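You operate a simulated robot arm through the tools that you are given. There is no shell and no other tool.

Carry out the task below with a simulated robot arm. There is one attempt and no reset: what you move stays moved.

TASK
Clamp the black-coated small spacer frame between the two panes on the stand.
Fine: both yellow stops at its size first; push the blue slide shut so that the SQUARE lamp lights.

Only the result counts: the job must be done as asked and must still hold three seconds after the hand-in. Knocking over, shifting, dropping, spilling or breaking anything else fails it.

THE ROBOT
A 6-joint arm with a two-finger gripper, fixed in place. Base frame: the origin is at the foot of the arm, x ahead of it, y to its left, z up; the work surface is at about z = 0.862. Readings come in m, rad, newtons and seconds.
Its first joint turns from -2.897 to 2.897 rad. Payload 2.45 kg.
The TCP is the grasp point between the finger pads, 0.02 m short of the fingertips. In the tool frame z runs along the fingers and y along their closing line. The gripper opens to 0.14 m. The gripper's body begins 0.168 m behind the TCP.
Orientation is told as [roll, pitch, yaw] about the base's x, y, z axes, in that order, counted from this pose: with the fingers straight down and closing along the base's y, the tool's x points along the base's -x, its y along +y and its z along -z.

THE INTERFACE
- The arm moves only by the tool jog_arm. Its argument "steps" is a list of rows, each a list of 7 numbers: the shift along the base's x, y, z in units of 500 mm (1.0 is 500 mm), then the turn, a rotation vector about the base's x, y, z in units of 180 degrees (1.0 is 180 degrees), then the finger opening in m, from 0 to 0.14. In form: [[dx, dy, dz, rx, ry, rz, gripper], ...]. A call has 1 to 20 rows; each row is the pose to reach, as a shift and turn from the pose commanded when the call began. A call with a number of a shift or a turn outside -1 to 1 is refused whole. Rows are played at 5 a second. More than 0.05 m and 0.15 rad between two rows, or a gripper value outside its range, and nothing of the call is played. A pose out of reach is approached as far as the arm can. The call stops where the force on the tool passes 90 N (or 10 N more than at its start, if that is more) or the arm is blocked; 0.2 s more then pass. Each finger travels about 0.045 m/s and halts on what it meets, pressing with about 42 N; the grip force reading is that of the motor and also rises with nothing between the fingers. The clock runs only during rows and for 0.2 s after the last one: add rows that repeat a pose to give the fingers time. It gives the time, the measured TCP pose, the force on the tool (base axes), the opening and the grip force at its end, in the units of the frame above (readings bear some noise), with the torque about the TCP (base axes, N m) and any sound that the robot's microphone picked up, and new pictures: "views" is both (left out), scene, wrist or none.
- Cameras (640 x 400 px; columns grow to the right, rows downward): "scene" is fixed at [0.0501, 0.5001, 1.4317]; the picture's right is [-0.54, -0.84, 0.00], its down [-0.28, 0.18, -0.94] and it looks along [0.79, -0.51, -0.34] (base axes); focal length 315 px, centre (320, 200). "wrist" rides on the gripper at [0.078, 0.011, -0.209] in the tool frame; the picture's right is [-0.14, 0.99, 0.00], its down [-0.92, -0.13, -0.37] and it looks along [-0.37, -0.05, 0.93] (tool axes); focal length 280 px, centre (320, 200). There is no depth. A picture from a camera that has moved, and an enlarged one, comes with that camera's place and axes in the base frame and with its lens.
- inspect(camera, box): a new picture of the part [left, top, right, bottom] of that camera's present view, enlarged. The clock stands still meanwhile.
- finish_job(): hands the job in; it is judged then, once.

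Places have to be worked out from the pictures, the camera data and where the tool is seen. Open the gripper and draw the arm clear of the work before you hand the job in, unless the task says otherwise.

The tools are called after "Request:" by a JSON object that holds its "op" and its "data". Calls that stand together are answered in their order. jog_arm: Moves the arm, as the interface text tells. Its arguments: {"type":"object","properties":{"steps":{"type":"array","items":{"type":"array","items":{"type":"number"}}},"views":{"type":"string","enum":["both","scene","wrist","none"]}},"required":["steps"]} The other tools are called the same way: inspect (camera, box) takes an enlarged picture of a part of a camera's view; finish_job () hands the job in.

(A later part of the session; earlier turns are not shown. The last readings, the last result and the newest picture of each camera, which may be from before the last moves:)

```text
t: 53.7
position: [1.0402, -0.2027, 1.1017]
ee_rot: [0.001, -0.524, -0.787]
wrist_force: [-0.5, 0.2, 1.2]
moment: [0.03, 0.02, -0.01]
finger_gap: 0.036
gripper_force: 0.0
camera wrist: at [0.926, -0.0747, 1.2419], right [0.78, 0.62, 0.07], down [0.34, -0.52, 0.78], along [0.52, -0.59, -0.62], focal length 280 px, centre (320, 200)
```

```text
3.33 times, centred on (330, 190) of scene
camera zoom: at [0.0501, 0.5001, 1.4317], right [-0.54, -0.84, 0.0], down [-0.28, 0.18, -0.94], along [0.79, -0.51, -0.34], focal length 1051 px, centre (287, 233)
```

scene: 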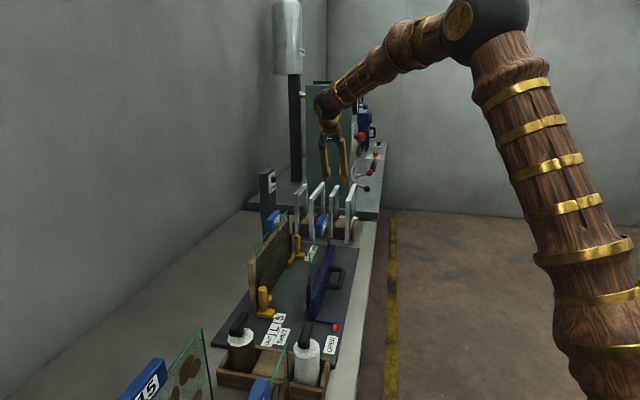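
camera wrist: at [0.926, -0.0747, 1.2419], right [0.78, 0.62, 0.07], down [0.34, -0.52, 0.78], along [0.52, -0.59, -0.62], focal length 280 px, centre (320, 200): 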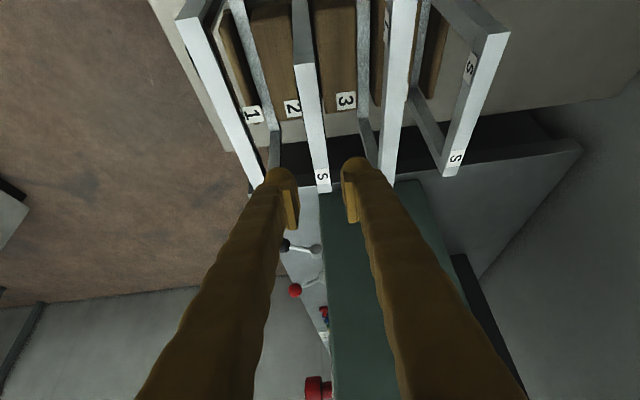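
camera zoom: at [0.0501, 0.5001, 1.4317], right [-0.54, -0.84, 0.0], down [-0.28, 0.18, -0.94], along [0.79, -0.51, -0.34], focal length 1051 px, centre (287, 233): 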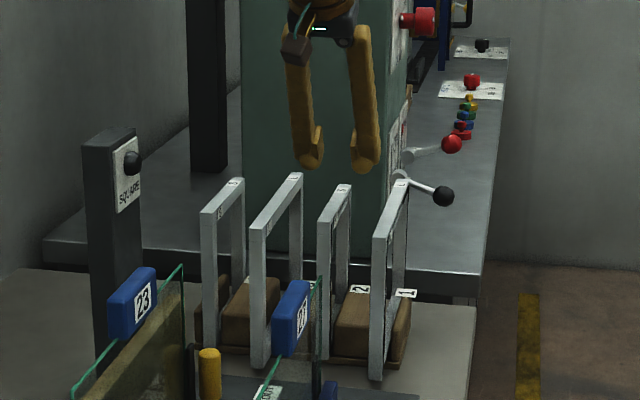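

The frame bar is centred within ~2 mm between the pads. I descend to the top bar and close on it.

Request:
{"op": "jog_arm", "data": {"steps": [[0.003, 0.003, -0.05, 0, 0, 0, 0.036], [0.003, 0.003, -0.1, 0, 0, 0, 0.036], [0.003, 0.003, -0.13, 0, 0, 0, 0.036], [0.003, 0.003, -0.155, 0, 0, 0, 0.036], [0.003, 0.003, -0.155, 0, 0, 0, 0.028], [0.003, 0.003, -0.155, 0, 0, 0, 0.022], [0.003, 0.003, -0.155, 0, 0, 0, 0.019]], "views": "both"}}

Request:
{"op": "inspect", "data": {"camera": "wrist", "box": [200, 60, 440, 260]}}

Request:
{"op": "inspect", "data": {"camera": "scene", "box": [260, 130, 400, 250]}}

```text
t: 55.3
position: [1.0423, -0.1999, 1.0269]
ee_rot: [0.003, -0.523, -0.786]
wrist_force: [-0.3, -0.6, 0.6]
moment: [0.01, 0.02, 0.0]
finger_gap: 0.0189
gripper_force: 0.0
camera wrist: at [0.9279, -0.0717, 1.1665], right [0.78, 0.62, 0.07], down [0.34, -0.53, 0.78], along [0.52, -0.59, -0.62], focal length 280 px, centre (320, 200)
```

scene: 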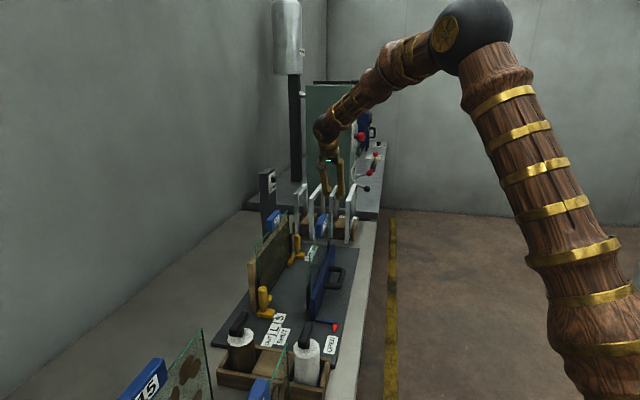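
wrist: 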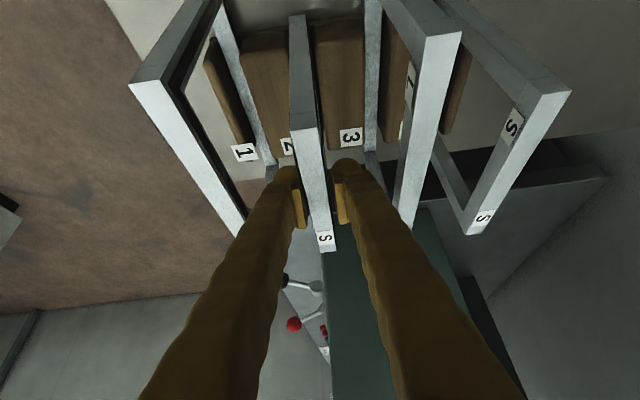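

```text
2.00 times, centred on (320, 160) of wrist
camera zoom: at [0.9279, -0.0717, 1.1665], right [0.78, 0.62, 0.07], down [0.34, -0.53, 0.78], along [0.52, -0.59, -0.62], focal length 561 px, centre (320, 280)
```

zoom: 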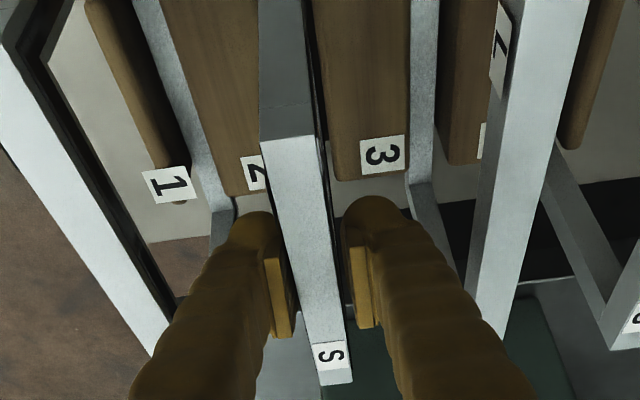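

```text
3.33 times, centred on (330, 190) of scene
camera zoom: at [0.0501, 0.5001, 1.4317], right [-0.54, -0.84, 0.0], down [-0.28, 0.18, -0.94], along [0.79, -0.51, -0.34], focal length 1051 px, centre (287, 233)
```

zoom: 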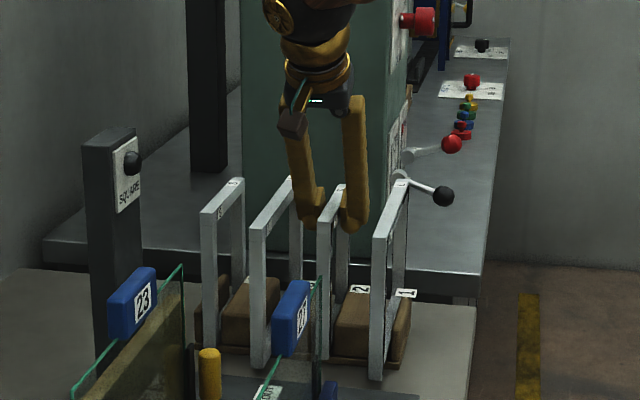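

Straddling the bar with no contact; now I close fully on it.

Request:
{"op": "jog_arm", "data": {"steps": [[0, 0, 0, 0, 0, 0, 0.014], [0, 0, 0, 0, 0, 0, 0.005], [0, 0, 0, 0, 0, 0, 0.005], [0, 0, 0, 0, 0, 0, 0.005]], "views": "none"}}

```text
t: 56.3
position: [1.0426, -0.2004, 1.0262]
ee_rot: [0.002, -0.524, -0.785]
wrist_force: [-1.0, -0.1, -0.4]
moment: [0.02, -0.01, 0.01]
finger_gap: 0.0147
gripper_force: 40.6
```

Gripped at 14.7 mm thickness with no side load. I lift straight up, gently.

Request:
{"op": "jog_arm", "data": {"steps": [[0, 0, 0.02, 0, 0, 0, 0.005], [0, 0, 0.05, 0, 0, 0, 0.005], [0, 0, 0.1, 0, 0, 0, 0.005], [0, 0, 0.15, 0, 0, 0, 0.005], [0, 0, 0.2, 0, 0, 0, 0.005], [0, 0, 0.26, 0, 0, 0, 0.005], [0, 0, 0.32, 0, 0, 0, 0.005], [0, 0, 0.38, 0, 0, 0, 0.005], [0, 0, 0.44, 0, 0, 0, 0.005], [0, 0, 0.44, 0, 0, 0, 0.005]], "views": "both"}}

Request:
{"op": "inspect", "data": {"camera": "scene", "box": [240, 60, 400, 260]}}

Request:
{"op": "inspect", "data": {"camera": "wrist", "box": [200, 60, 440, 260]}}

```text
t: 58.5
position: [1.042, -0.1995, 1.2477]
ee_rot: [0.0, -0.523, -0.787]
wrist_force: [-0.2, 0.3, -1.1]
moment: [0.0, 0.04, -0.01]
finger_gap: 0.0144
gripper_force: 40.8
camera wrist: at [0.9278, -0.0716, 1.3881], right [0.78, 0.62, 0.07], down [0.34, -0.52, 0.78], along [0.52, -0.59, -0.62], focal length 280 px, centre (320, 200)
```

scene: 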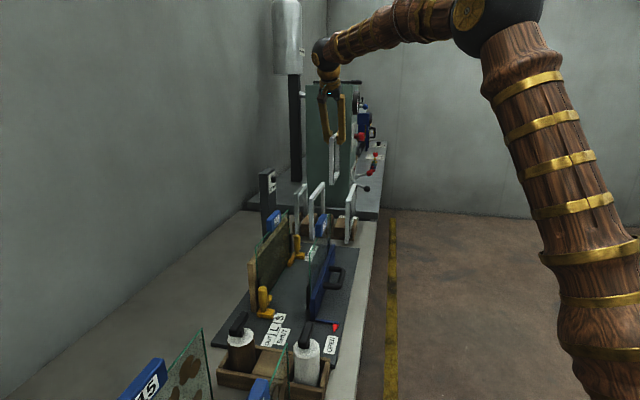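
wrist: 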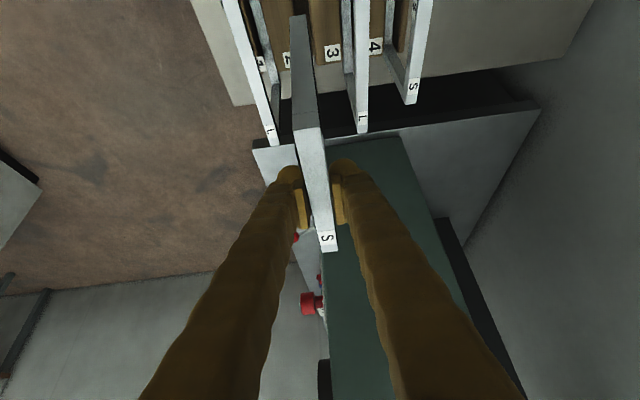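

```text
2.00 times, centred on (320, 160) of scene
camera zoom: at [0.0501, 0.5001, 1.4317], right [-0.54, -0.84, 0.0], down [-0.28, 0.18, -0.94], along [0.79, -0.51, -0.34], focal length 631 px, centre (320, 280)
```

zoom: 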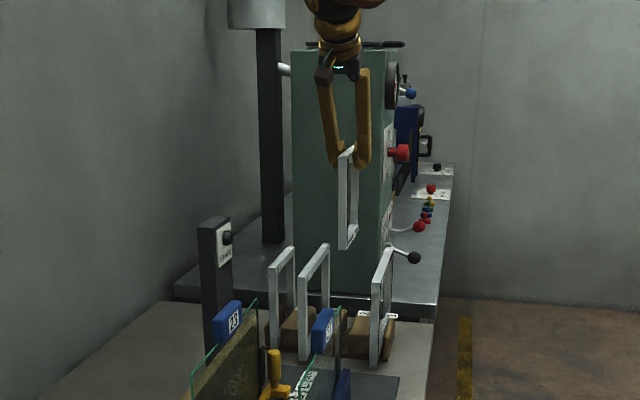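

```text
2.00 times, centred on (320, 160) of wrist
camera zoom: at [0.9278, -0.0716, 1.3881], right [0.78, 0.62, 0.07], down [0.34, -0.52, 0.78], along [0.52, -0.59, -0.62], focal length 561 px, centre (320, 280)
```

zoom: 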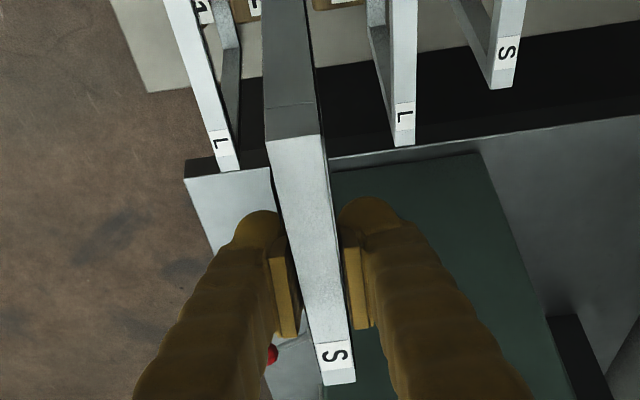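

The frame hangs cleanly, centred in the grip (±72 mm). I raise a bit and carry it over the middle of the stand (e1≈0.47, e2≈0.636), staying above panes and handles.

Request:
{"op": "jog_arm", "data": {"steps": [[0, 0, 0.06, 0, 0, 0, 0.005], [0, 0, 0.12, 0, 0, 0, 0.005], [-0.04, 0.05, 0.12, 0, 0, 0, 0.005], [-0.09, 0.11, 0.12, 0, 0, 0, 0.005], [-0.14, 0.17, 0.12, 0, 0, 0, 0.005], [-0.19, 0.23, 0.12, 0, 0, 0, 0.005], [-0.24, 0.29, 0.12, 0, 0, 0, 0.005], [-0.29, 0.35, 0.12, 0, 0, 0, 0.005], [-0.34, 0.41, 0.12, 0, 0, 0, 0.005], [-0.39, 0.47, 0.12, 0, 0, 0, 0.005], [-0.44, 0.53, 0.12, 0, 0, 0, 0.005], [-0.48, 0.59, 0.12, 0, 0, 0, 0.005], [-0.52, 0.634, 0.12, 0, 0, 0, 0.005], [-0.52, 0.634, 0.12, 0, 0, 0, 0.005], [-0.52, 0.634, 0.12, 0, 0, 0, 0.005]], "views": "both"}}

Request:
{"op": "inspect", "data": {"camera": "scene", "box": [200, 120, 380, 350]}}

Request:
{"op": "inspect", "data": {"camera": "wrist", "box": [220, 0, 420, 260]}}

```text
t: 61.7
position: [0.7838, 0.1171, 1.3047]
ee_rot: [0.001, -0.525, -0.787]
wrist_force: [-0.7, -0.7, -0.7]
moment: [-0.02, 0.01, 0.02]
finger_gap: 0.0146
gripper_force: 40.7
camera wrist: at [0.6684, 0.245, 1.4469], right [0.78, 0.62, 0.07], down [0.34, -0.52, 0.78], along [0.52, -0.59, -0.62], focal length 280 px, centre (320, 200)
```

scene: 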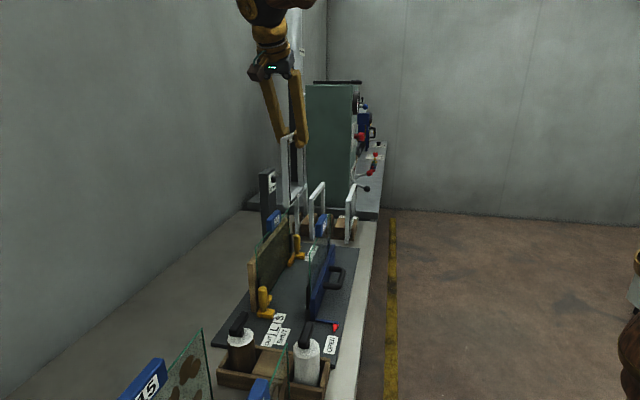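
wrist: 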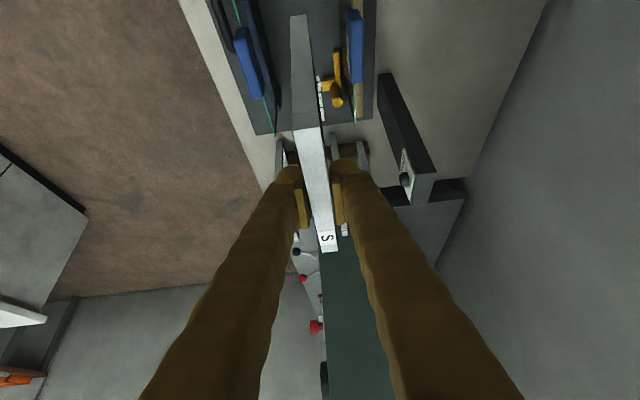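

```text
1.74 times, centred on (290, 235) of scene
camera zoom: at [0.0501, 0.5001, 1.4317], right [-0.54, -0.84, 0.0], down [-0.28, 0.18, -0.94], along [0.79, -0.51, -0.34], focal length 548 px, centre (372, 139)
```

zoom: 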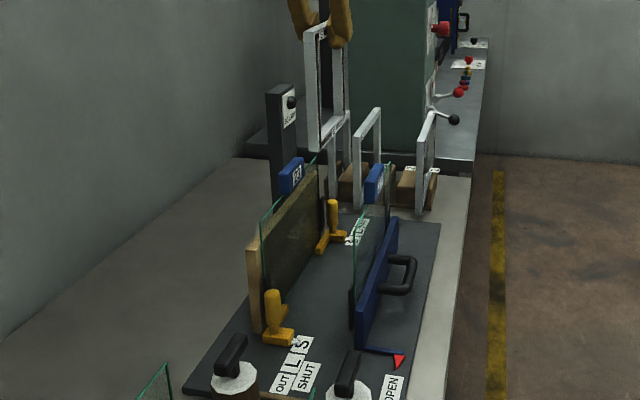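

```text
1.54 times, centred on (320, 130) of wrist
camera zoom: at [0.6684, 0.245, 1.4469], right [0.78, 0.62, 0.07], down [0.34, -0.52, 0.78], along [0.52, -0.59, -0.62], focal length 431 px, centre (320, 308)
```

zoom: 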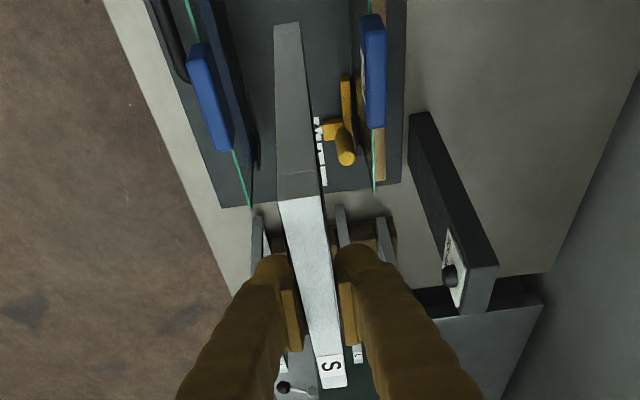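

Handles leave a clear channel e2≈0.570–0.685. I shift to e2≈0.630 and lower the frame until its bottom is ~25 mm above the plate.

Request:
{"op": "jog_arm", "data": {"steps": [[-0.0099, -0.0099, 0, 0, 0, 0, 0.005], [-0.0109, -0.0079, -0.07, 0, 0, 0, 0.005], [-0.0109, -0.0079, -0.14, 0, 0, 0, 0.005], [-0.0109, -0.0079, -0.21, 0, 0, 0, 0.005], [-0.0109, -0.0079, -0.28, 0, 0, 0, 0.005], [-0.0109, -0.0079, -0.35, 0, 0, 0, 0.005], [-0.0109, -0.0079, -0.42, 0, 0, 0, 0.005], [-0.0109, -0.0079, -0.48, 0, 0, 0, 0.005], [-0.0109, -0.0079, -0.48, 0, 0, 0, 0.005]], "views": "both"}}

Request:
{"op": "inspect", "data": {"camera": "scene", "box": [200, 180, 380, 350]}}

Request:
{"op": "inspect", "data": {"camera": "wrist", "box": [220, 0, 420, 260]}}

```text
t: 63.7
position: [0.7775, 0.1133, 1.0661]
ee_rot: [0.003, -0.522, -0.786]
wrist_force: [0.2, 0.1, -1.4]
moment: [0.01, 0.01, -0.04]
finger_gap: 0.0146
gripper_force: 40.5
camera wrist: at [0.6632, 0.2411, 1.207], right [0.78, 0.62, 0.07], down [0.34, -0.53, 0.78], along [0.52, -0.59, -0.62], focal length 280 px, centre (320, 200)
```

scene: 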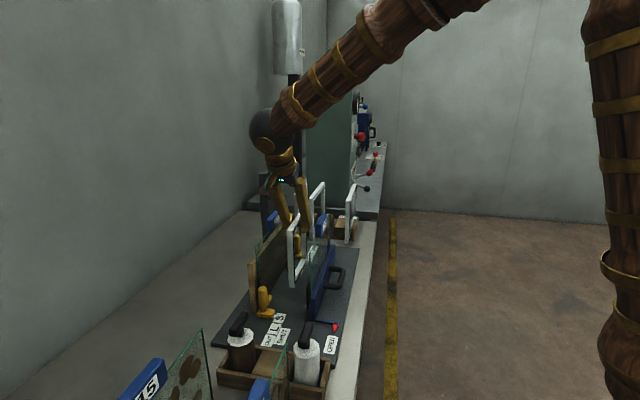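
wrist: 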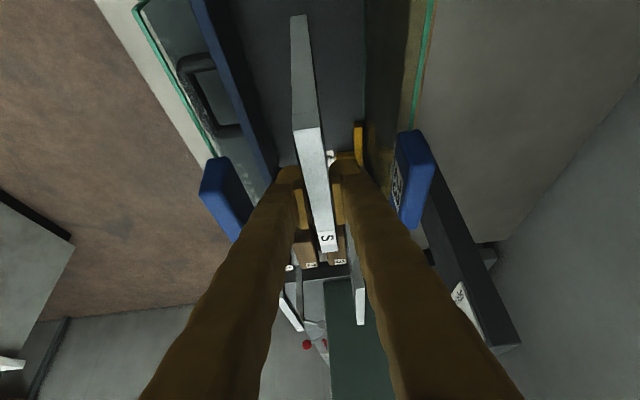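

```text
2.35 times, centred on (290, 265) of scene
camera zoom: at [0.0501, 0.5001, 1.4317], right [-0.54, -0.84, 0.0], down [-0.28, 0.18, -0.94], along [0.79, -0.51, -0.34], focal length 742 px, centre (391, 47)
```

zoom: 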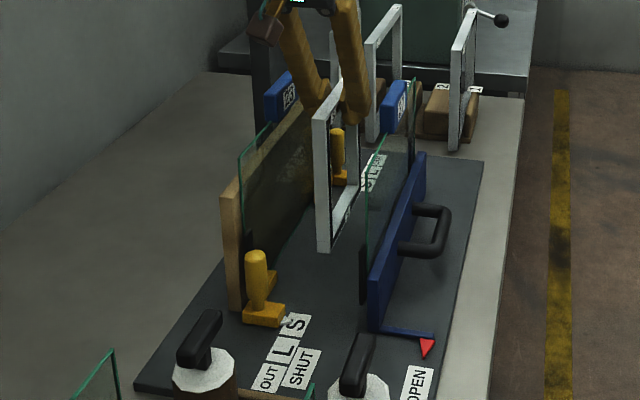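

```text
1.54 times, centred on (320, 130) of wrist
camera zoom: at [0.6632, 0.2411, 1.207], right [0.78, 0.62, 0.07], down [0.34, -0.53, 0.78], along [0.52, -0.59, -0.62], focal length 431 px, centre (320, 308)
```

zoom: 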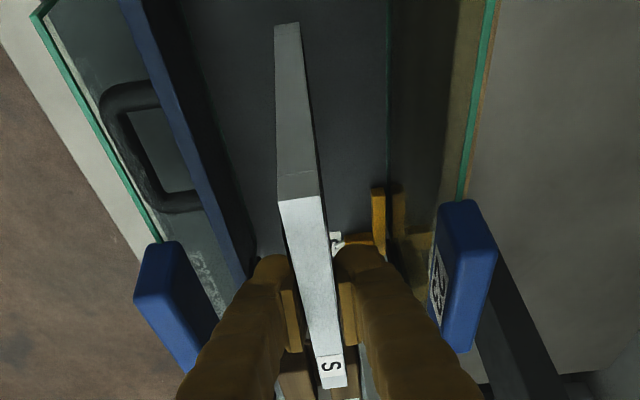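

The frame hangs centred between the panes with good clearance to both handles. I lower slowly, watching the force for contact.

Request:
{"op": "jog_arm", "data": {"steps": [[0, 0, -0.016, 0, 0, 0, 0.005], [0, 0, -0.032, 0, 0, 0, 0.005], [0, 0, -0.044, 0, 0, 0, 0.005], [0, 0, -0.044, 0, 0, 0, 0.005]], "views": "scene"}}

Request:
{"op": "inspect", "data": {"camera": "scene", "box": [220, 180, 360, 320]}}

```text
t: 64.7
position: [0.7786, 0.1133, 1.0434]
ee_rot: [0.001, -0.526, -0.789]
wrist_force: [-0.7, 0.0, -0.9]
moment: [-0.01, 0.01, 0.03]
finger_gap: 0.015
gripper_force: 41.1
```

scene: 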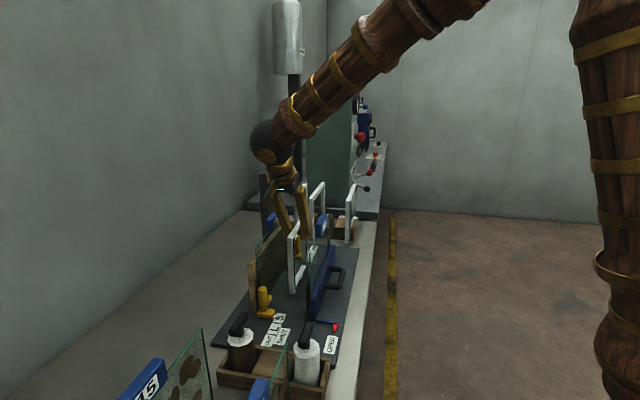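

```text
2.86 times, centred on (290, 250) of scene
camera zoom: at [0.0501, 0.5001, 1.4317], right [-0.54, -0.84, 0.0], down [-0.28, 0.18, -0.94], along [0.79, -0.51, -0.34], focal length 901 px, centre (406, 57)
```

zoom: 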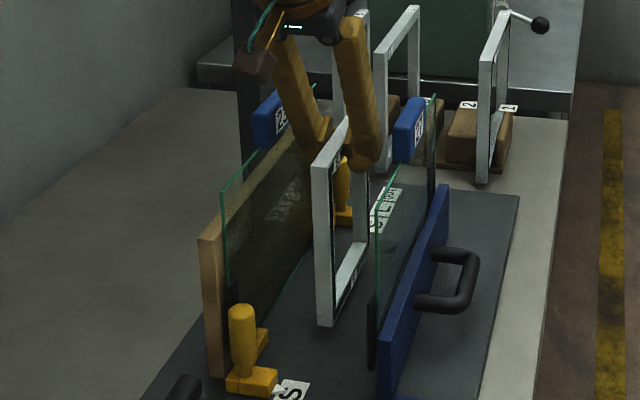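

No contact yet; I continue 5 mm, then in finer steps.

Request:
{"op": "jog_arm", "data": {"steps": [[0, 0, -0.004, 0, 0, 0, 0.005], [0, 0, -0.008, 0, 0, 0, 0.005], [0, 0, -0.01, 0, 0, 0, 0.005], [0, 0, -0.01, 0, 0, 0, 0.005]], "views": "none"}}

Request:
{"op": "jog_arm", "data": {"steps": [[0, 0, -0.002, 0, 0, 0, 0.005], [0, 0, -0.004, 0, 0, 0, 0.005], [0, 0, -0.004, 0, 0, 0, 0.005]], "views": "none"}}

```text
t: 65.7
position: [0.7784, 0.1139, 1.0383]
ee_rot: [0.0, -0.525, -0.789]
wrist_force: [0.8, -0.7, -0.6]
moment: [-0.01, 0.0, 0.03]
finger_gap: 0.0147
gripper_force: 40.4
```

```text
t: 66.5
position: [0.7775, 0.1136, 1.0382]
ee_rot: [0.002, -0.523, -0.787]
wrist_force: [0.1, -1.0, -0.9]
moment: [0.02, 0.01, -0.02]
finger_gap: 0.0149
gripper_force: 41.0
```

Still no contact; continuing in 2 mm steps.

Request:
{"op": "jog_arm", "data": {"steps": [[0, 0, -0.002, 0, 0, 0, 0.005], [0, 0, -0.004, 0, 0, 0, 0.005], [0, 0, -0.004, 0, 0, 0, 0.005]], "views": "none"}}

Request:
{"op": "jog_arm", "data": {"steps": [[0, 0, -0.001, 0, 0, 0, 0.005], [0, 0, -0.002, 0, 0, 0, 0.005], [0, 0, -0.002, 0, 0, 0, 0.005]], "views": "scene"}}

Request:
{"op": "inspect", "data": {"camera": "scene", "box": [240, 220, 340, 310]}}

```text
t: 67.3
position: [0.7773, 0.1129, 1.0338]
ee_rot: [0.001, -0.524, -0.786]
wrist_force: [-0.7, 0.2, -0.6]
moment: [0.0, 0.01, -0.03]
finger_gap: 0.0144
gripper_force: 40.7
```

```text
t: 68.1
position: [0.7781, 0.1134, 1.0339]
ee_rot: [-0.001, -0.524, -0.788]
wrist_force: [0.9, -0.4, -0.6]
moment: [-0.01, 0.01, -0.03]
finger_gap: 0.0147
gripper_force: 41.2
```

scene: 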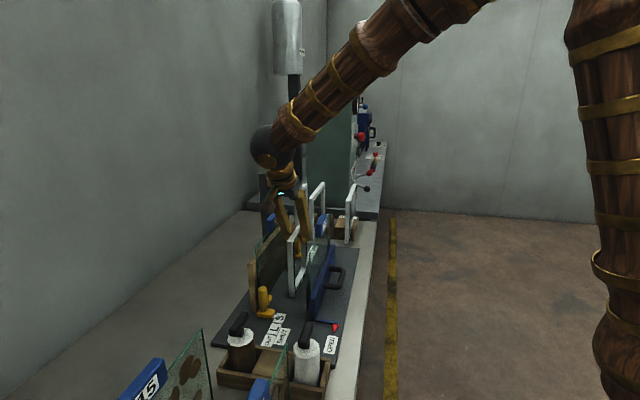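

```text
4.44 times, centred on (290, 265) of scene
camera zoom: at [0.0501, 0.5001, 1.4317], right [-0.54, -0.84, 0.0], down [-0.28, 0.18, -0.94], along [0.79, -0.51, -0.34], focal length 1401 px, centre (453, -89)
```

zoom: 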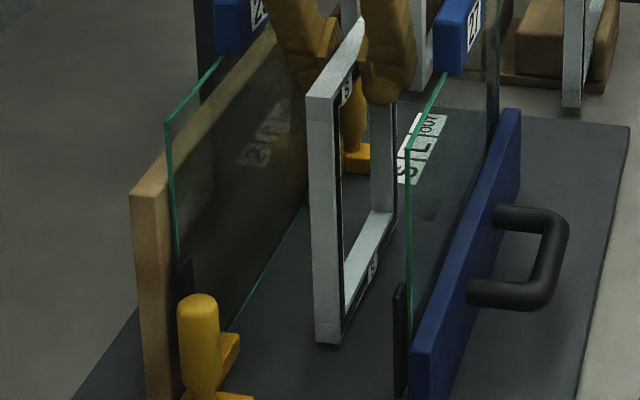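

The bottom is within a few mm of the plate; continuing 1–1.5 mm at a time.

Request:
{"op": "jog_arm", "data": {"steps": [[0, 0, -0.0015, 0, 0, 0, 0.005], [0, 0, -0.003, 0, 0, 0, 0.005], [0, 0, -0.003, 0, 0, 0, 0.005]], "views": "none"}}

Request:
{"op": "jog_arm", "data": {"steps": [[0, 0, -0.0015, 0, 0, 0, 0.005], [0, 0, -0.003, 0, 0, 0, 0.005], [0, 0, -0.003, 0, 0, 0, 0.005]], "views": "none"}}

```text
t: 68.9
position: [0.7777, 0.1128, 1.0317]
ee_rot: [0.002, -0.525, -0.788]
wrist_force: [-0.5, -0.2, -1.4]
moment: [0.0, 0.0, 0.03]
finger_gap: 0.0148
gripper_force: 40.6
```

```text
t: 69.7
position: [0.7782, 0.1133, 1.0301]
ee_rot: [0.001, -0.525, -0.788]
wrist_force: [0.5, 0.9, -1.1]
moment: [0.01, 0.02, 0.04]
finger_gap: 0.0146
gripper_force: 41.1
```

Still free. Two more small steps.

Request:
{"op": "jog_arm", "data": {"steps": [[0, 0, -0.0015, 0, 0, 0, 0.005], [0, 0, -0.003, 0, 0, 0, 0.005], [0, 0, -0.003, 0, 0, 0, 0.005]], "views": "none"}}

Request:
{"op": "jog_arm", "data": {"steps": [[0, 0, -0.001, 0, 0, 0, 0.005], [0, 0, -0.002, 0, 0, 0, 0.005], [0, 0, -0.002, 0, 0, 0, 0.005]], "views": "none"}}

```text
t: 70.5
position: [0.7784, 0.1145, 1.0297]
ee_rot: [0.003, -0.524, -0.786]
wrist_force: [-0.3, -0.1, -0.9]
moment: [0.03, 0.0, 0.0]
finger_gap: 0.0145
gripper_force: 41.1
```

```text
t: 71.3
position: [0.7783, 0.1147, 1.0277]
ee_rot: [0.001, -0.523, -0.787]
wrist_force: [0.4, 1.3, -1.3]
moment: [0.0, -0.01, 0.03]
finger_gap: 0.0144
gripper_force: 40.9
```

No contact at 1.028; keep going.

Request:
{"op": "jog_arm", "data": {"steps": [[0, 0, -0.0015, 0, 0, 0, 0.005], [0, 0, -0.003, 0, 0, 0, 0.005], [0, 0, -0.003, 0, 0, 0, 0.005]], "views": "none"}}

Request:
{"op": "jog_arm", "data": {"steps": [[0, 0, -0.0015, 0, 0, 0, 0.005], [0, 0, -0.003, 0, 0, 0, 0.005], [0, 0, -0.003, 0, 0, 0, 0.005]], "views": "scene"}}

Request:
{"op": "inspect", "data": {"camera": "scene", "box": [240, 220, 340, 310]}}

```text
t: 72.1
position: [0.7773, 0.1124, 1.0272]
ee_rot: [0.004, -0.526, -0.786]
wrist_force: [0.3, 0.5, 14.4]
moment: [-0.01, -0.07, 0.01]
finger_gap: 0.0145
gripper_force: 40.8
```

```text
t: 72.9
position: [0.7765, 0.1134, 1.0262]
ee_rot: [0.003, -0.525, -0.787]
wrist_force: [1.1, -0.9, 35.9]
moment: [-0.4, -0.41, -0.01]
finger_gap: 0.0146
gripper_force: 40.9
```

scene: 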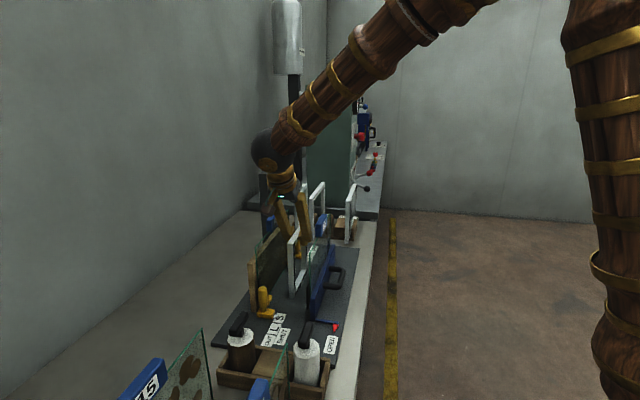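

```text
4.44 times, centred on (290, 265) of scene
camera zoom: at [0.0501, 0.5001, 1.4317], right [-0.54, -0.84, 0.0], down [-0.28, 0.18, -0.94], along [0.79, -0.51, -0.34], focal length 1401 px, centre (453, -89)
```

zoom: 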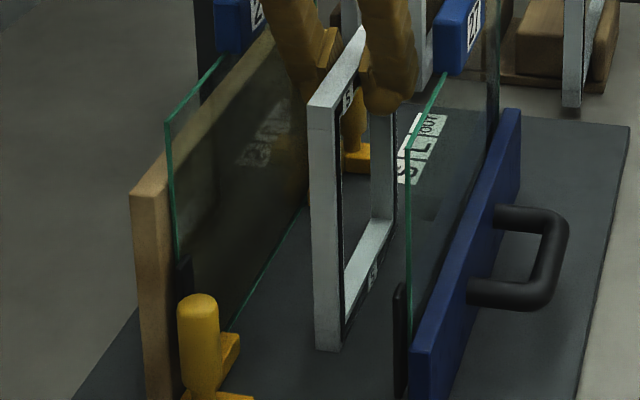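

Contact at TCP z≈1.027 (36 N). I back off about 1.3 mm and then open the fingers gently to 30 mm.

Request:
{"op": "jog_arm", "data": {"steps": [[0, 0, 0.0015, 0, 0, 0, 0.005], [0, 0, 0.0026, 0, 0, 0, 0.005], [0, 0, 0.0026, 0, 0, 0, 0.005]], "views": "none"}}

Request:
{"op": "jog_arm", "data": {"steps": [[0, 0, 0, 0, 0, 0, 0.012], [0, 0, 0, 0, 0, 0, 0.016], [0, 0, 0, 0, 0, 0, 0.02], [0, 0, 0, 0, 0, 0, 0.024], [0, 0, 0, 0, 0, 0, 0.03], [0, 0, 0, 0, 0, 0, 0.03]], "views": "both"}}

Request:
{"op": "inspect", "data": {"camera": "wrist", "box": [220, 0, 420, 260]}}

Request:
{"op": "inspect", "data": {"camera": "scene", "box": [240, 220, 340, 310]}}

```text
t: 73.7
position: [0.7778, 0.1146, 1.0271]
ee_rot: [0.002, -0.525, -0.788]
wrist_force: [2.0, -1.4, 3.6]
moment: [-0.05, -0.05, 0.0]
finger_gap: 0.0143
gripper_force: 40.5
```

```text
t: 75.1
position: [0.7784, 0.1134, 1.0279]
ee_rot: [0.0, -0.525, -0.787]
wrist_force: [-0.5, -0.2, 0.0]
moment: [-0.01, 0.01, -0.01]
finger_gap: 0.0298
gripper_force: 0.0
camera wrist: at [0.6629, 0.2416, 1.1683], right [0.78, 0.62, 0.07], down [0.34, -0.52, 0.78], along [0.52, -0.59, -0.62], focal length 280 px, centre (320, 200)
```

scene: 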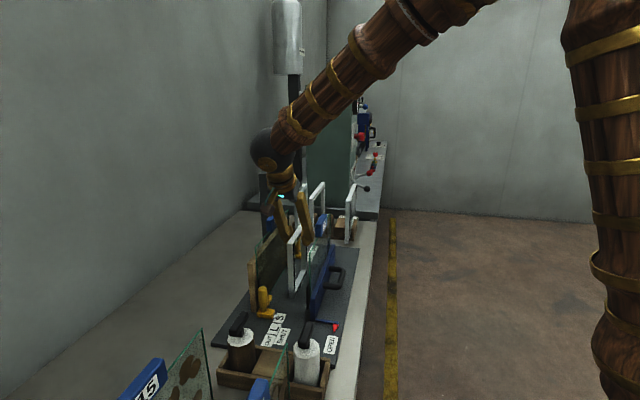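
wrist: 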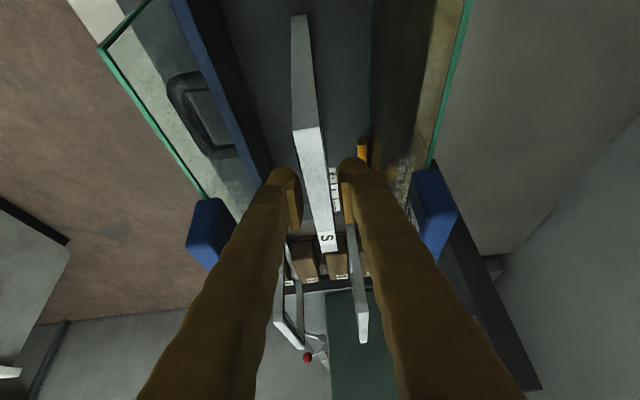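

```text
1.54 times, centred on (320, 130) of wrist
camera zoom: at [0.6629, 0.2416, 1.1683], right [0.78, 0.62, 0.07], down [0.34, -0.52, 0.78], along [0.52, -0.59, -0.62], focal length 431 px, centre (320, 308)
```

zoom: 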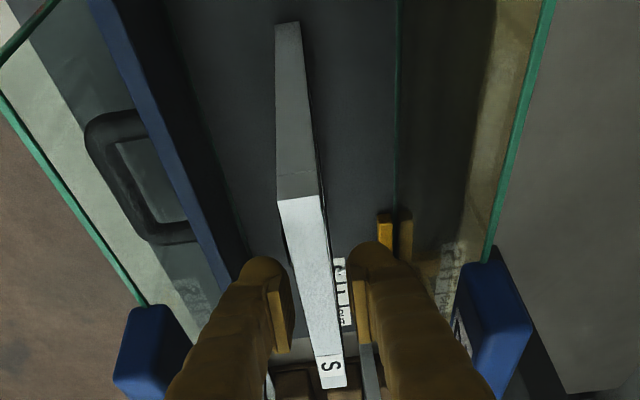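

```text
4.44 times, centred on (290, 265) of scene
camera zoom: at [0.0501, 0.5001, 1.4317], right [-0.54, -0.84, 0.0], down [-0.28, 0.18, -0.94], along [0.79, -0.51, -0.34], focal length 1401 px, centre (453, -89)
```

zoom: 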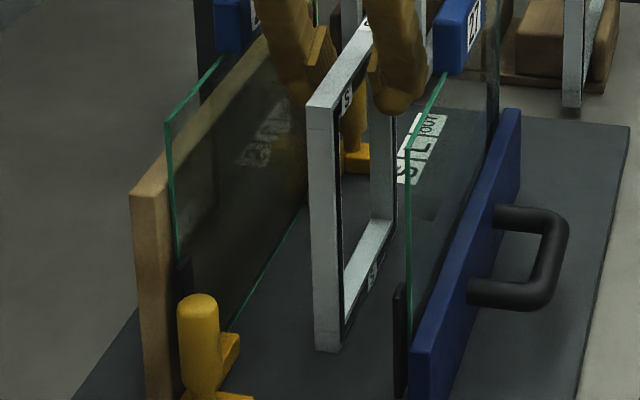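

The frame stands upright by itself. I raise the arm straight up clear of it.

Request:
{"op": "jog_arm", "data": {"steps": [[0, 0, 0.02, 0, 0, 0, 0.03], [0, 0, 0.06, 0, 0, 0, 0.03], [0, 0, 0.12, 0, 0, 0, 0.03], [0, 0, 0.2, 0, 0, 0, 0.03], [0, 0, 0.28, 0, 0, 0, 0.03], [0, 0, 0.36, 0, 0, 0, 0.03], [0, 0, 0.44, 0, 0, 0, 0.03], [0, 0, 0.44, 0, 0, 0, 0.03]], "views": "both"}}

Request:
{"op": "inspect", "data": {"camera": "scene", "box": [220, 200, 360, 350]}}

Request:
{"op": "inspect", "data": {"camera": "wrist", "box": [220, 0, 420, 260]}}

```text
t: 76.9
position: [0.7778, 0.1148, 1.2467]
ee_rot: [0.001, -0.523, -0.787]
wrist_force: [-0.3, 0.5, -0.9]
moment: [-0.02, 0.01, 0.01]
finger_gap: 0.0301
gripper_force: 0.2
camera wrist: at [0.6629, 0.242, 1.3876], right [0.78, 0.62, 0.07], down [0.34, -0.52, 0.78], along [0.52, -0.59, -0.62], focal length 280 px, centre (320, 200)
```

scene: 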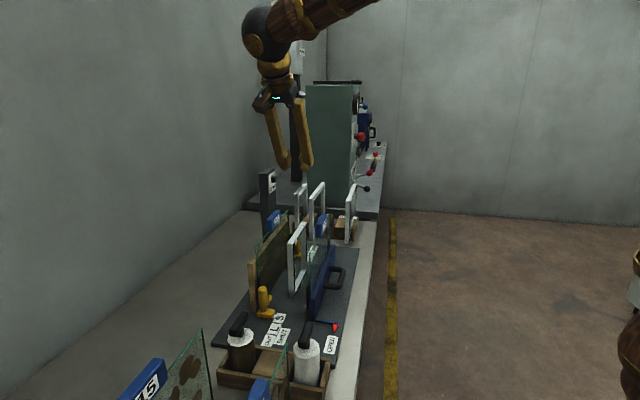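
wrist: 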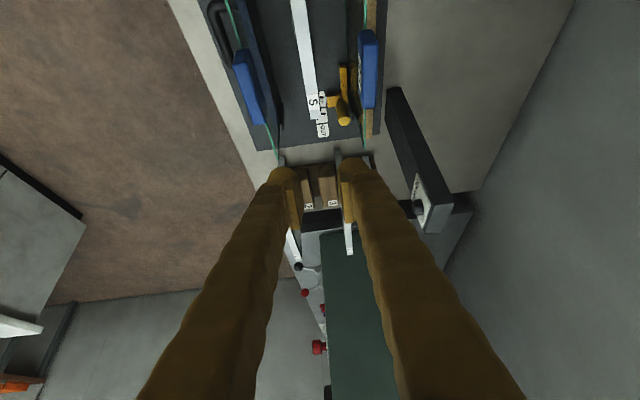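

```text
2.67 times, centred on (290, 275) of scene
camera zoom: at [0.0501, 0.5001, 1.4317], right [-0.54, -0.84, 0.0], down [-0.28, 0.18, -0.94], along [0.79, -0.51, -0.34], focal length 841 px, centre (400, 0)
```

zoom: 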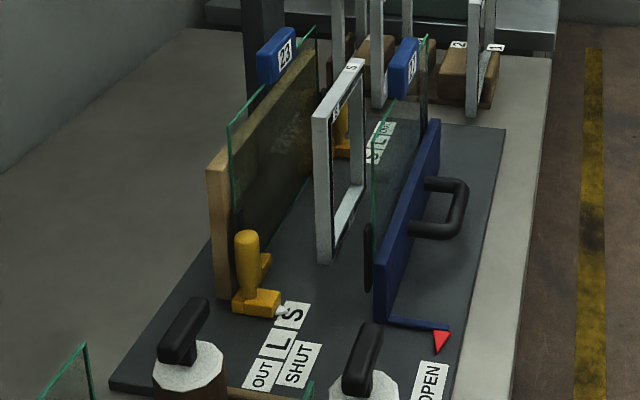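

```text
1.54 times, centred on (320, 130) of wrist
camera zoom: at [0.6629, 0.242, 1.3876], right [0.78, 0.62, 0.07], down [0.34, -0.52, 0.78], along [0.52, -0.59, -0.62], focal length 431 px, centre (320, 308)
```

zoom: 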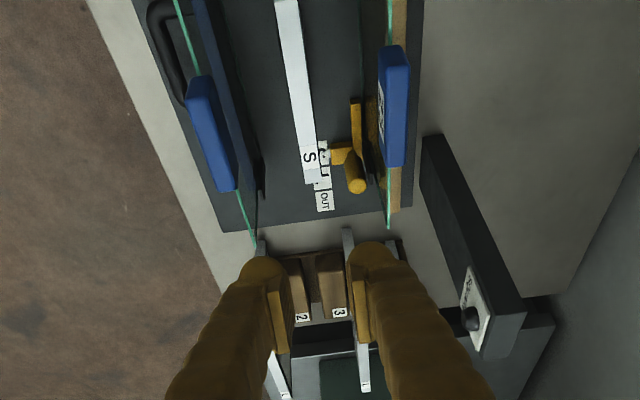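

Everything stands well: both stops at S and the frame upright in the middle. Now I untilt the tool, turn to yaw +45° and move behind the slide's black handle.

Request:
{"op": "jog_arm", "data": {"steps": [[0, 0, 0, 0.03, 0.03, 0, 0.02], [0, 0, 0, 0.06, 0.06, 0, 0.01], [0, 0, 0, 0.09, 0.09, 0, 0], [0, 0, 0, 0.1179, 0.1179, 0, 0], [0, 0, 0, 0.1179, 0.1179, 0, 0]], "views": "none"}}

Request:
{"op": "jog_arm", "data": {"steps": [[-0.025, -0.025, 0, 0, 0, 0.042, 0], [-0.05, -0.05, 0, 0, 0, 0.084, 0], [-0.075, -0.075, 0, 0, 0, 0.126, 0], [-0.1, -0.1, 0, 0, 0, 0.168, 0], [-0.125, -0.125, 0, 0, 0, 0.21, 0], [-0.15, -0.15, 0, 0, 0, 0.252, 0], [-0.175, -0.175, 0, 0, 0, 0.294, 0], [-0.2, -0.2, 0, 0, 0, 0.336, 0], [-0.225, -0.225, 0, 0, 0, 0.378, 0], [-0.25, -0.25, 0, 0, 0, 0.42, 0], [-0.2686, -0.272, 0, 0, 0, 0.46, 0], [-0.2686, -0.272, 0, 0, 0, 0.5, 0], [-0.2686, -0.272, 0, 0, 0, 0.5, 0]], "views": "both"}}

Request:
{"op": "inspect", "data": {"camera": "wrist", "box": [160, 20, 480, 240]}}

```text
t: 78.1
position: [0.7774, 0.1134, 1.2466]
ee_rot: [0.003, 0.0, -0.787]
wrist_force: [-0.3, 0.7, 0.2]
moment: [0.02, 0.01, -0.02]
finger_gap: 0.0
gripper_force: 29.5
```

```text
t: 80.9
position: [0.6428, -0.0223, 1.2471]
ee_rot: [0.002, 0.0, 0.786]
wrist_force: [-0.7, 0.7, 0.4]
moment: [0.0, 0.0, -0.02]
finger_gap: 0.0001
gripper_force: 29.2
camera wrist: at [0.5809, -0.0719, 1.4552], right [-0.6, 0.8, 0.0], down [0.74, 0.56, 0.37], along [0.29, 0.22, -0.93], focal length 280 px, centre (320, 200)
```

scene: 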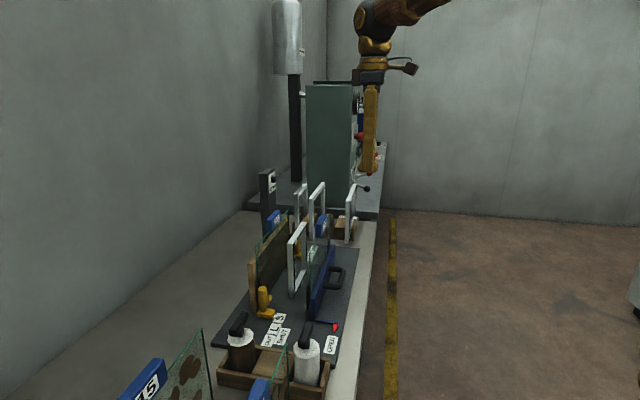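
wrist: 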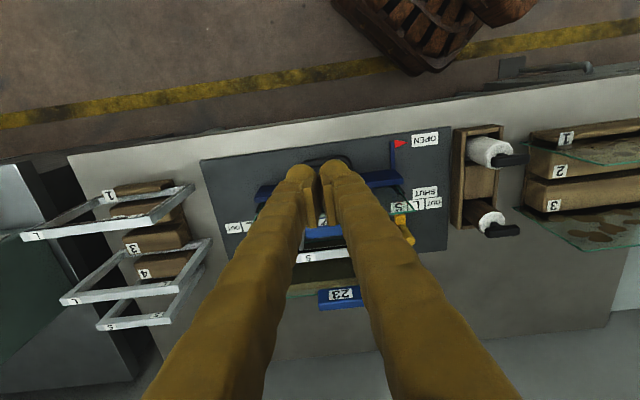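

```text
1.82 times, centred on (320, 130) of wrist
camera zoom: at [0.5809, -0.0719, 1.4552], right [-0.6, 0.8, 0.0], down [0.74, 0.56, 0.37], along [0.29, 0.22, -0.93], focal length 510 px, centre (320, 327)
```

zoom: 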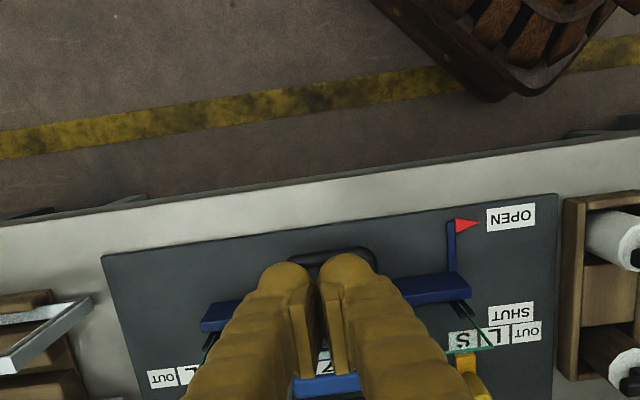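

The handle's outer edge is at e2≈0.488, e1≈0.465; the fingers are ~3 cm behind it. I descend to handle height (TCP z≈0.912).

Request:
{"op": "jog_arm", "data": {"steps": [[0, 0, -0.09, 0, 0, 0, 0], [0, 0, -0.18, 0, 0, 0, 0], [0, 0, -0.27, 0, 0, 0, 0], [0, 0, -0.36, 0, 0, 0, 0], [0, 0, -0.45, 0, 0, 0, 0], [0, 0, -0.54, 0, 0, 0, 0], [0, 0, -0.62, 0, 0, 0, 0], [0, 0, -0.67, 0, 0, 0, 0], [0, 0, -0.67, 0, 0, 0, 0]], "views": "both"}}

Request:
{"op": "inspect", "data": {"camera": "scene", "box": [220, 200, 400, 350]}}

Request:
{"op": "inspect", "data": {"camera": "wrist", "box": [160, 80, 480, 300]}}

```text
t: 82.9
position: [0.6444, -0.0223, 0.9105]
ee_rot: [0.001, -0.001, 0.784]
wrist_force: [0.1, -0.2, 0.1]
moment: [-0.04, 0.0, 0.05]
finger_gap: 0.0002
gripper_force: 29.0
camera wrist: at [0.5815, -0.0719, 1.1183], right [-0.6, 0.8, 0.0], down [0.74, 0.56, 0.37], along [0.29, 0.22, -0.93], focal length 280 px, centre (320, 200)
```

scene: 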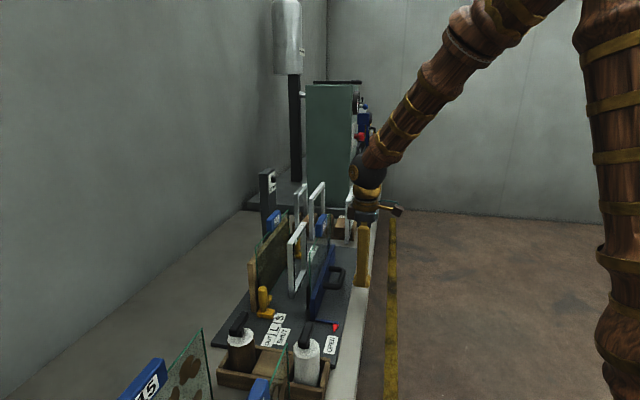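
wrist: 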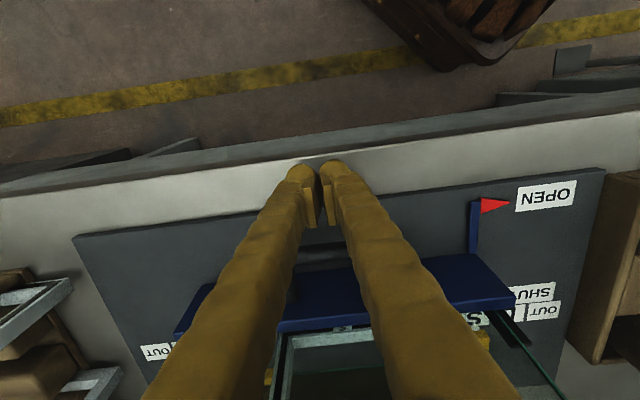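

```text
2.67 times, centred on (310, 275) of scene
camera zoom: at [0.0501, 0.5001, 1.4317], right [-0.54, -0.84, 0.0], down [-0.28, 0.18, -0.94], along [0.79, -0.51, -0.34], focal length 841 px, centre (347, 0)
```

zoom: 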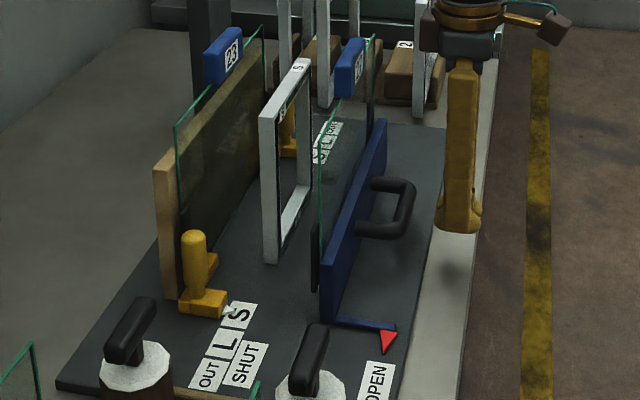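

```text
1.82 times, centred on (320, 190) of wrist
camera zoom: at [0.5815, -0.0719, 1.1183], right [-0.6, 0.8, 0.0], down [0.74, 0.56, 0.37], along [0.29, 0.22, -0.93], focal length 510 px, centre (320, 218)
```

zoom: 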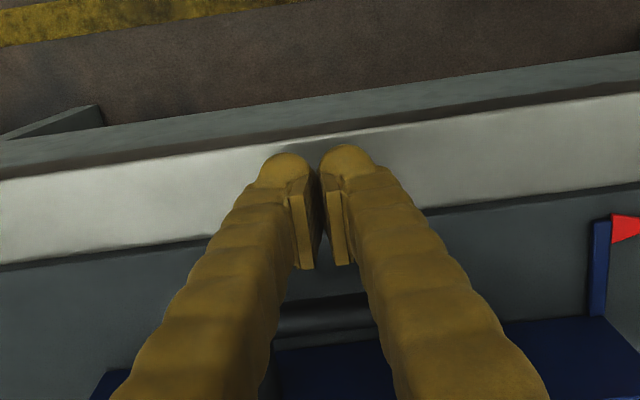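

Fingers are level with the handle. I push toward +e2: first ~80 mm, bringing the slide pane close to (but not onto) the frame.

Request:
{"op": "jog_arm", "data": {"steps": [[0.014, 0.014, 0, 0, 0, 0, 0], [0.028, 0.028, 0, 0, 0, 0, 0], [0.04, 0.04, 0, 0, 0, 0, 0], [0.05, 0.05, 0, 0, 0, 0, 0], [0.06, 0.06, 0, 0, 0, 0, 0], [0.07, 0.07, 0, 0, 0, 0, 0], [0.08, 0.08, 0, 0, 0, 0, 0], [0.09, 0.09, 0, 0, 0, 0, 0], [0.1, 0.1, 0, 0, 0, 0, 0], [0.1, 0.1, 0, 0, 0, 0, 0]], "views": "both"}}

Request:
{"op": "inspect", "data": {"camera": "scene", "box": [220, 200, 400, 350]}}

Request:
{"op": "inspect", "data": {"camera": "wrist", "box": [160, 80, 480, 300]}}

```text
t: 85.1
position: [0.6932, 0.0282, 0.9138]
ee_rot: [0.002, 0.0, 0.783]
wrist_force: [-0.1, -0.3, 0.4]
moment: [-0.04, 0.0, 0.03]
finger_gap: 0.0002
gripper_force: 29.3
camera wrist: at [0.6311, -0.0213, 1.1204], right [-0.6, 0.8, 0.0], down [0.74, 0.56, 0.37], along [0.29, 0.22, -0.93], focal length 280 px, centre (320, 200)
```

scene: 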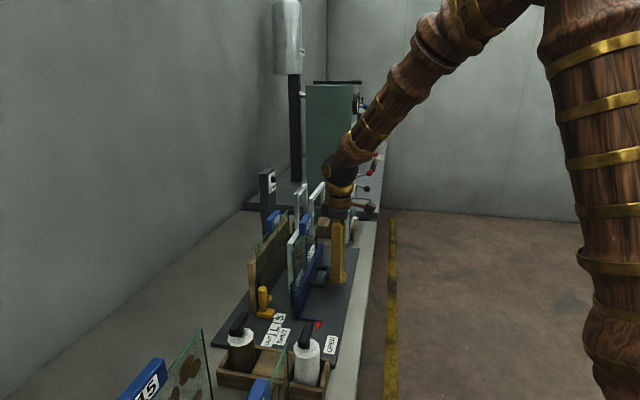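
wrist: 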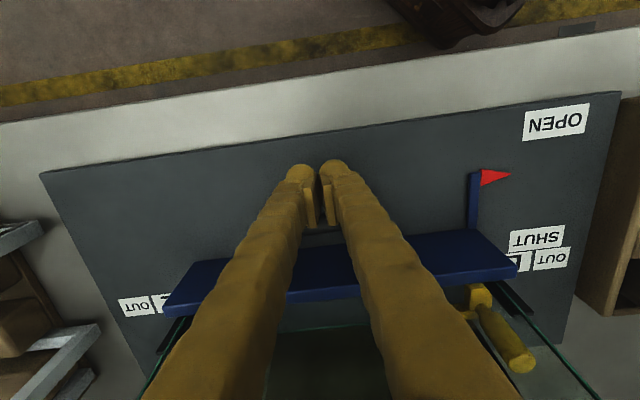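

```text
2.67 times, centred on (310, 275) of scene
camera zoom: at [0.0501, 0.5001, 1.4317], right [-0.54, -0.84, 0.0], down [-0.28, 0.18, -0.94], along [0.79, -0.51, -0.34], focal length 841 px, centre (347, 0)
```

zoom: 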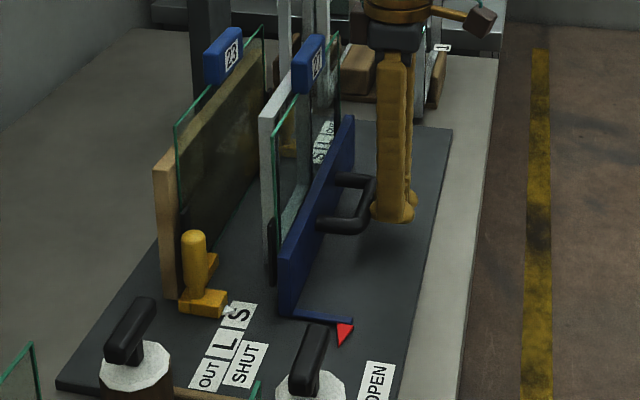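

```text
1.82 times, centred on (320, 190) of wrist
camera zoom: at [0.6311, -0.0213, 1.1204], right [-0.6, 0.8, 0.0], down [0.74, 0.56, 0.37], along [0.29, 0.22, -0.93], focal length 510 px, centre (320, 218)
```

zoom: 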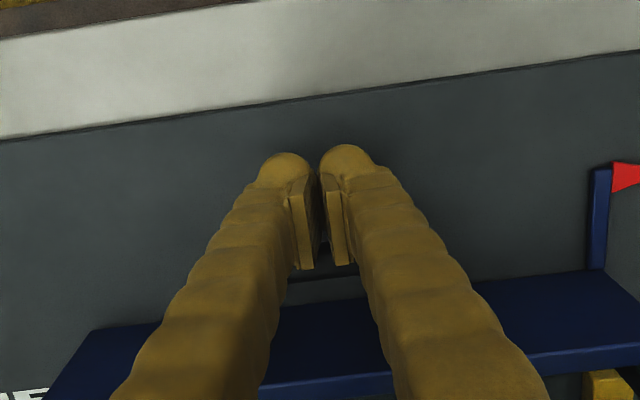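

The slide glides freely (~40 mm so far). I continue at slower steps until the pane meets and moves the frame.

Request:
{"op": "jog_arm", "data": {"steps": [[0.005, 0.005, 0, 0, 0, 0, 0], [0.01, 0.01, 0, 0, 0, 0, 0], [0.015, 0.015, 0, 0, 0, 0, 0], [0.02, 0.02, 0, 0, 0, 0, 0], [0.025, 0.025, 0, 0, 0, 0, 0], [0.03, 0.03, 0, 0, 0, 0, 0], [0.035, 0.035, 0, 0, 0, 0, 0], [0.035, 0.035, 0, 0, 0, 0, 0]], "views": "scene"}}

Request:
{"op": "inspect", "data": {"camera": "scene", "box": [230, 200, 360, 330]}}

```text
t: 86.9
position: [0.7106, 0.0445, 0.9129]
ee_rot: [0.001, 0.0, 0.783]
wrist_force: [-2.7, -1.6, -0.3]
moment: [0.0, 0.03, 0.0]
finger_gap: 0.0058
gripper_force: 29.7
```

scene: 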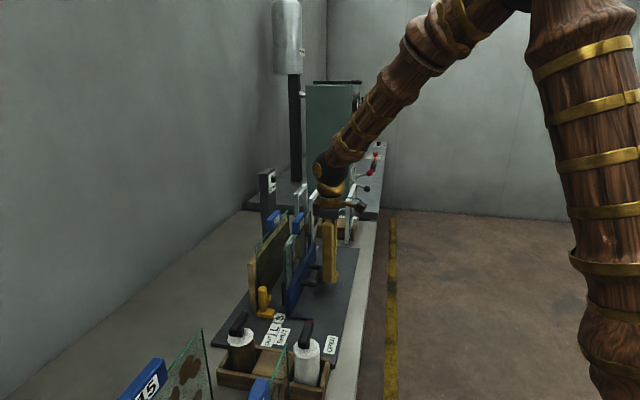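

```text
3.08 times, centred on (295, 265) of scene
camera zoom: at [0.0501, 0.5001, 1.4317], right [-0.54, -0.84, 0.0], down [-0.28, 0.18, -0.94], along [0.79, -0.51, -0.34], focal length 970 px, centre (397, 0)
```

zoom: 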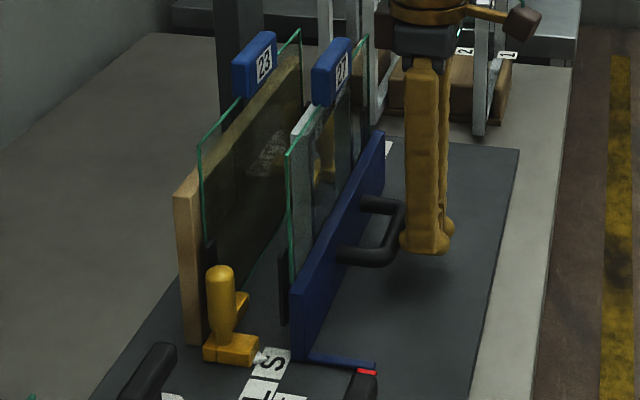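

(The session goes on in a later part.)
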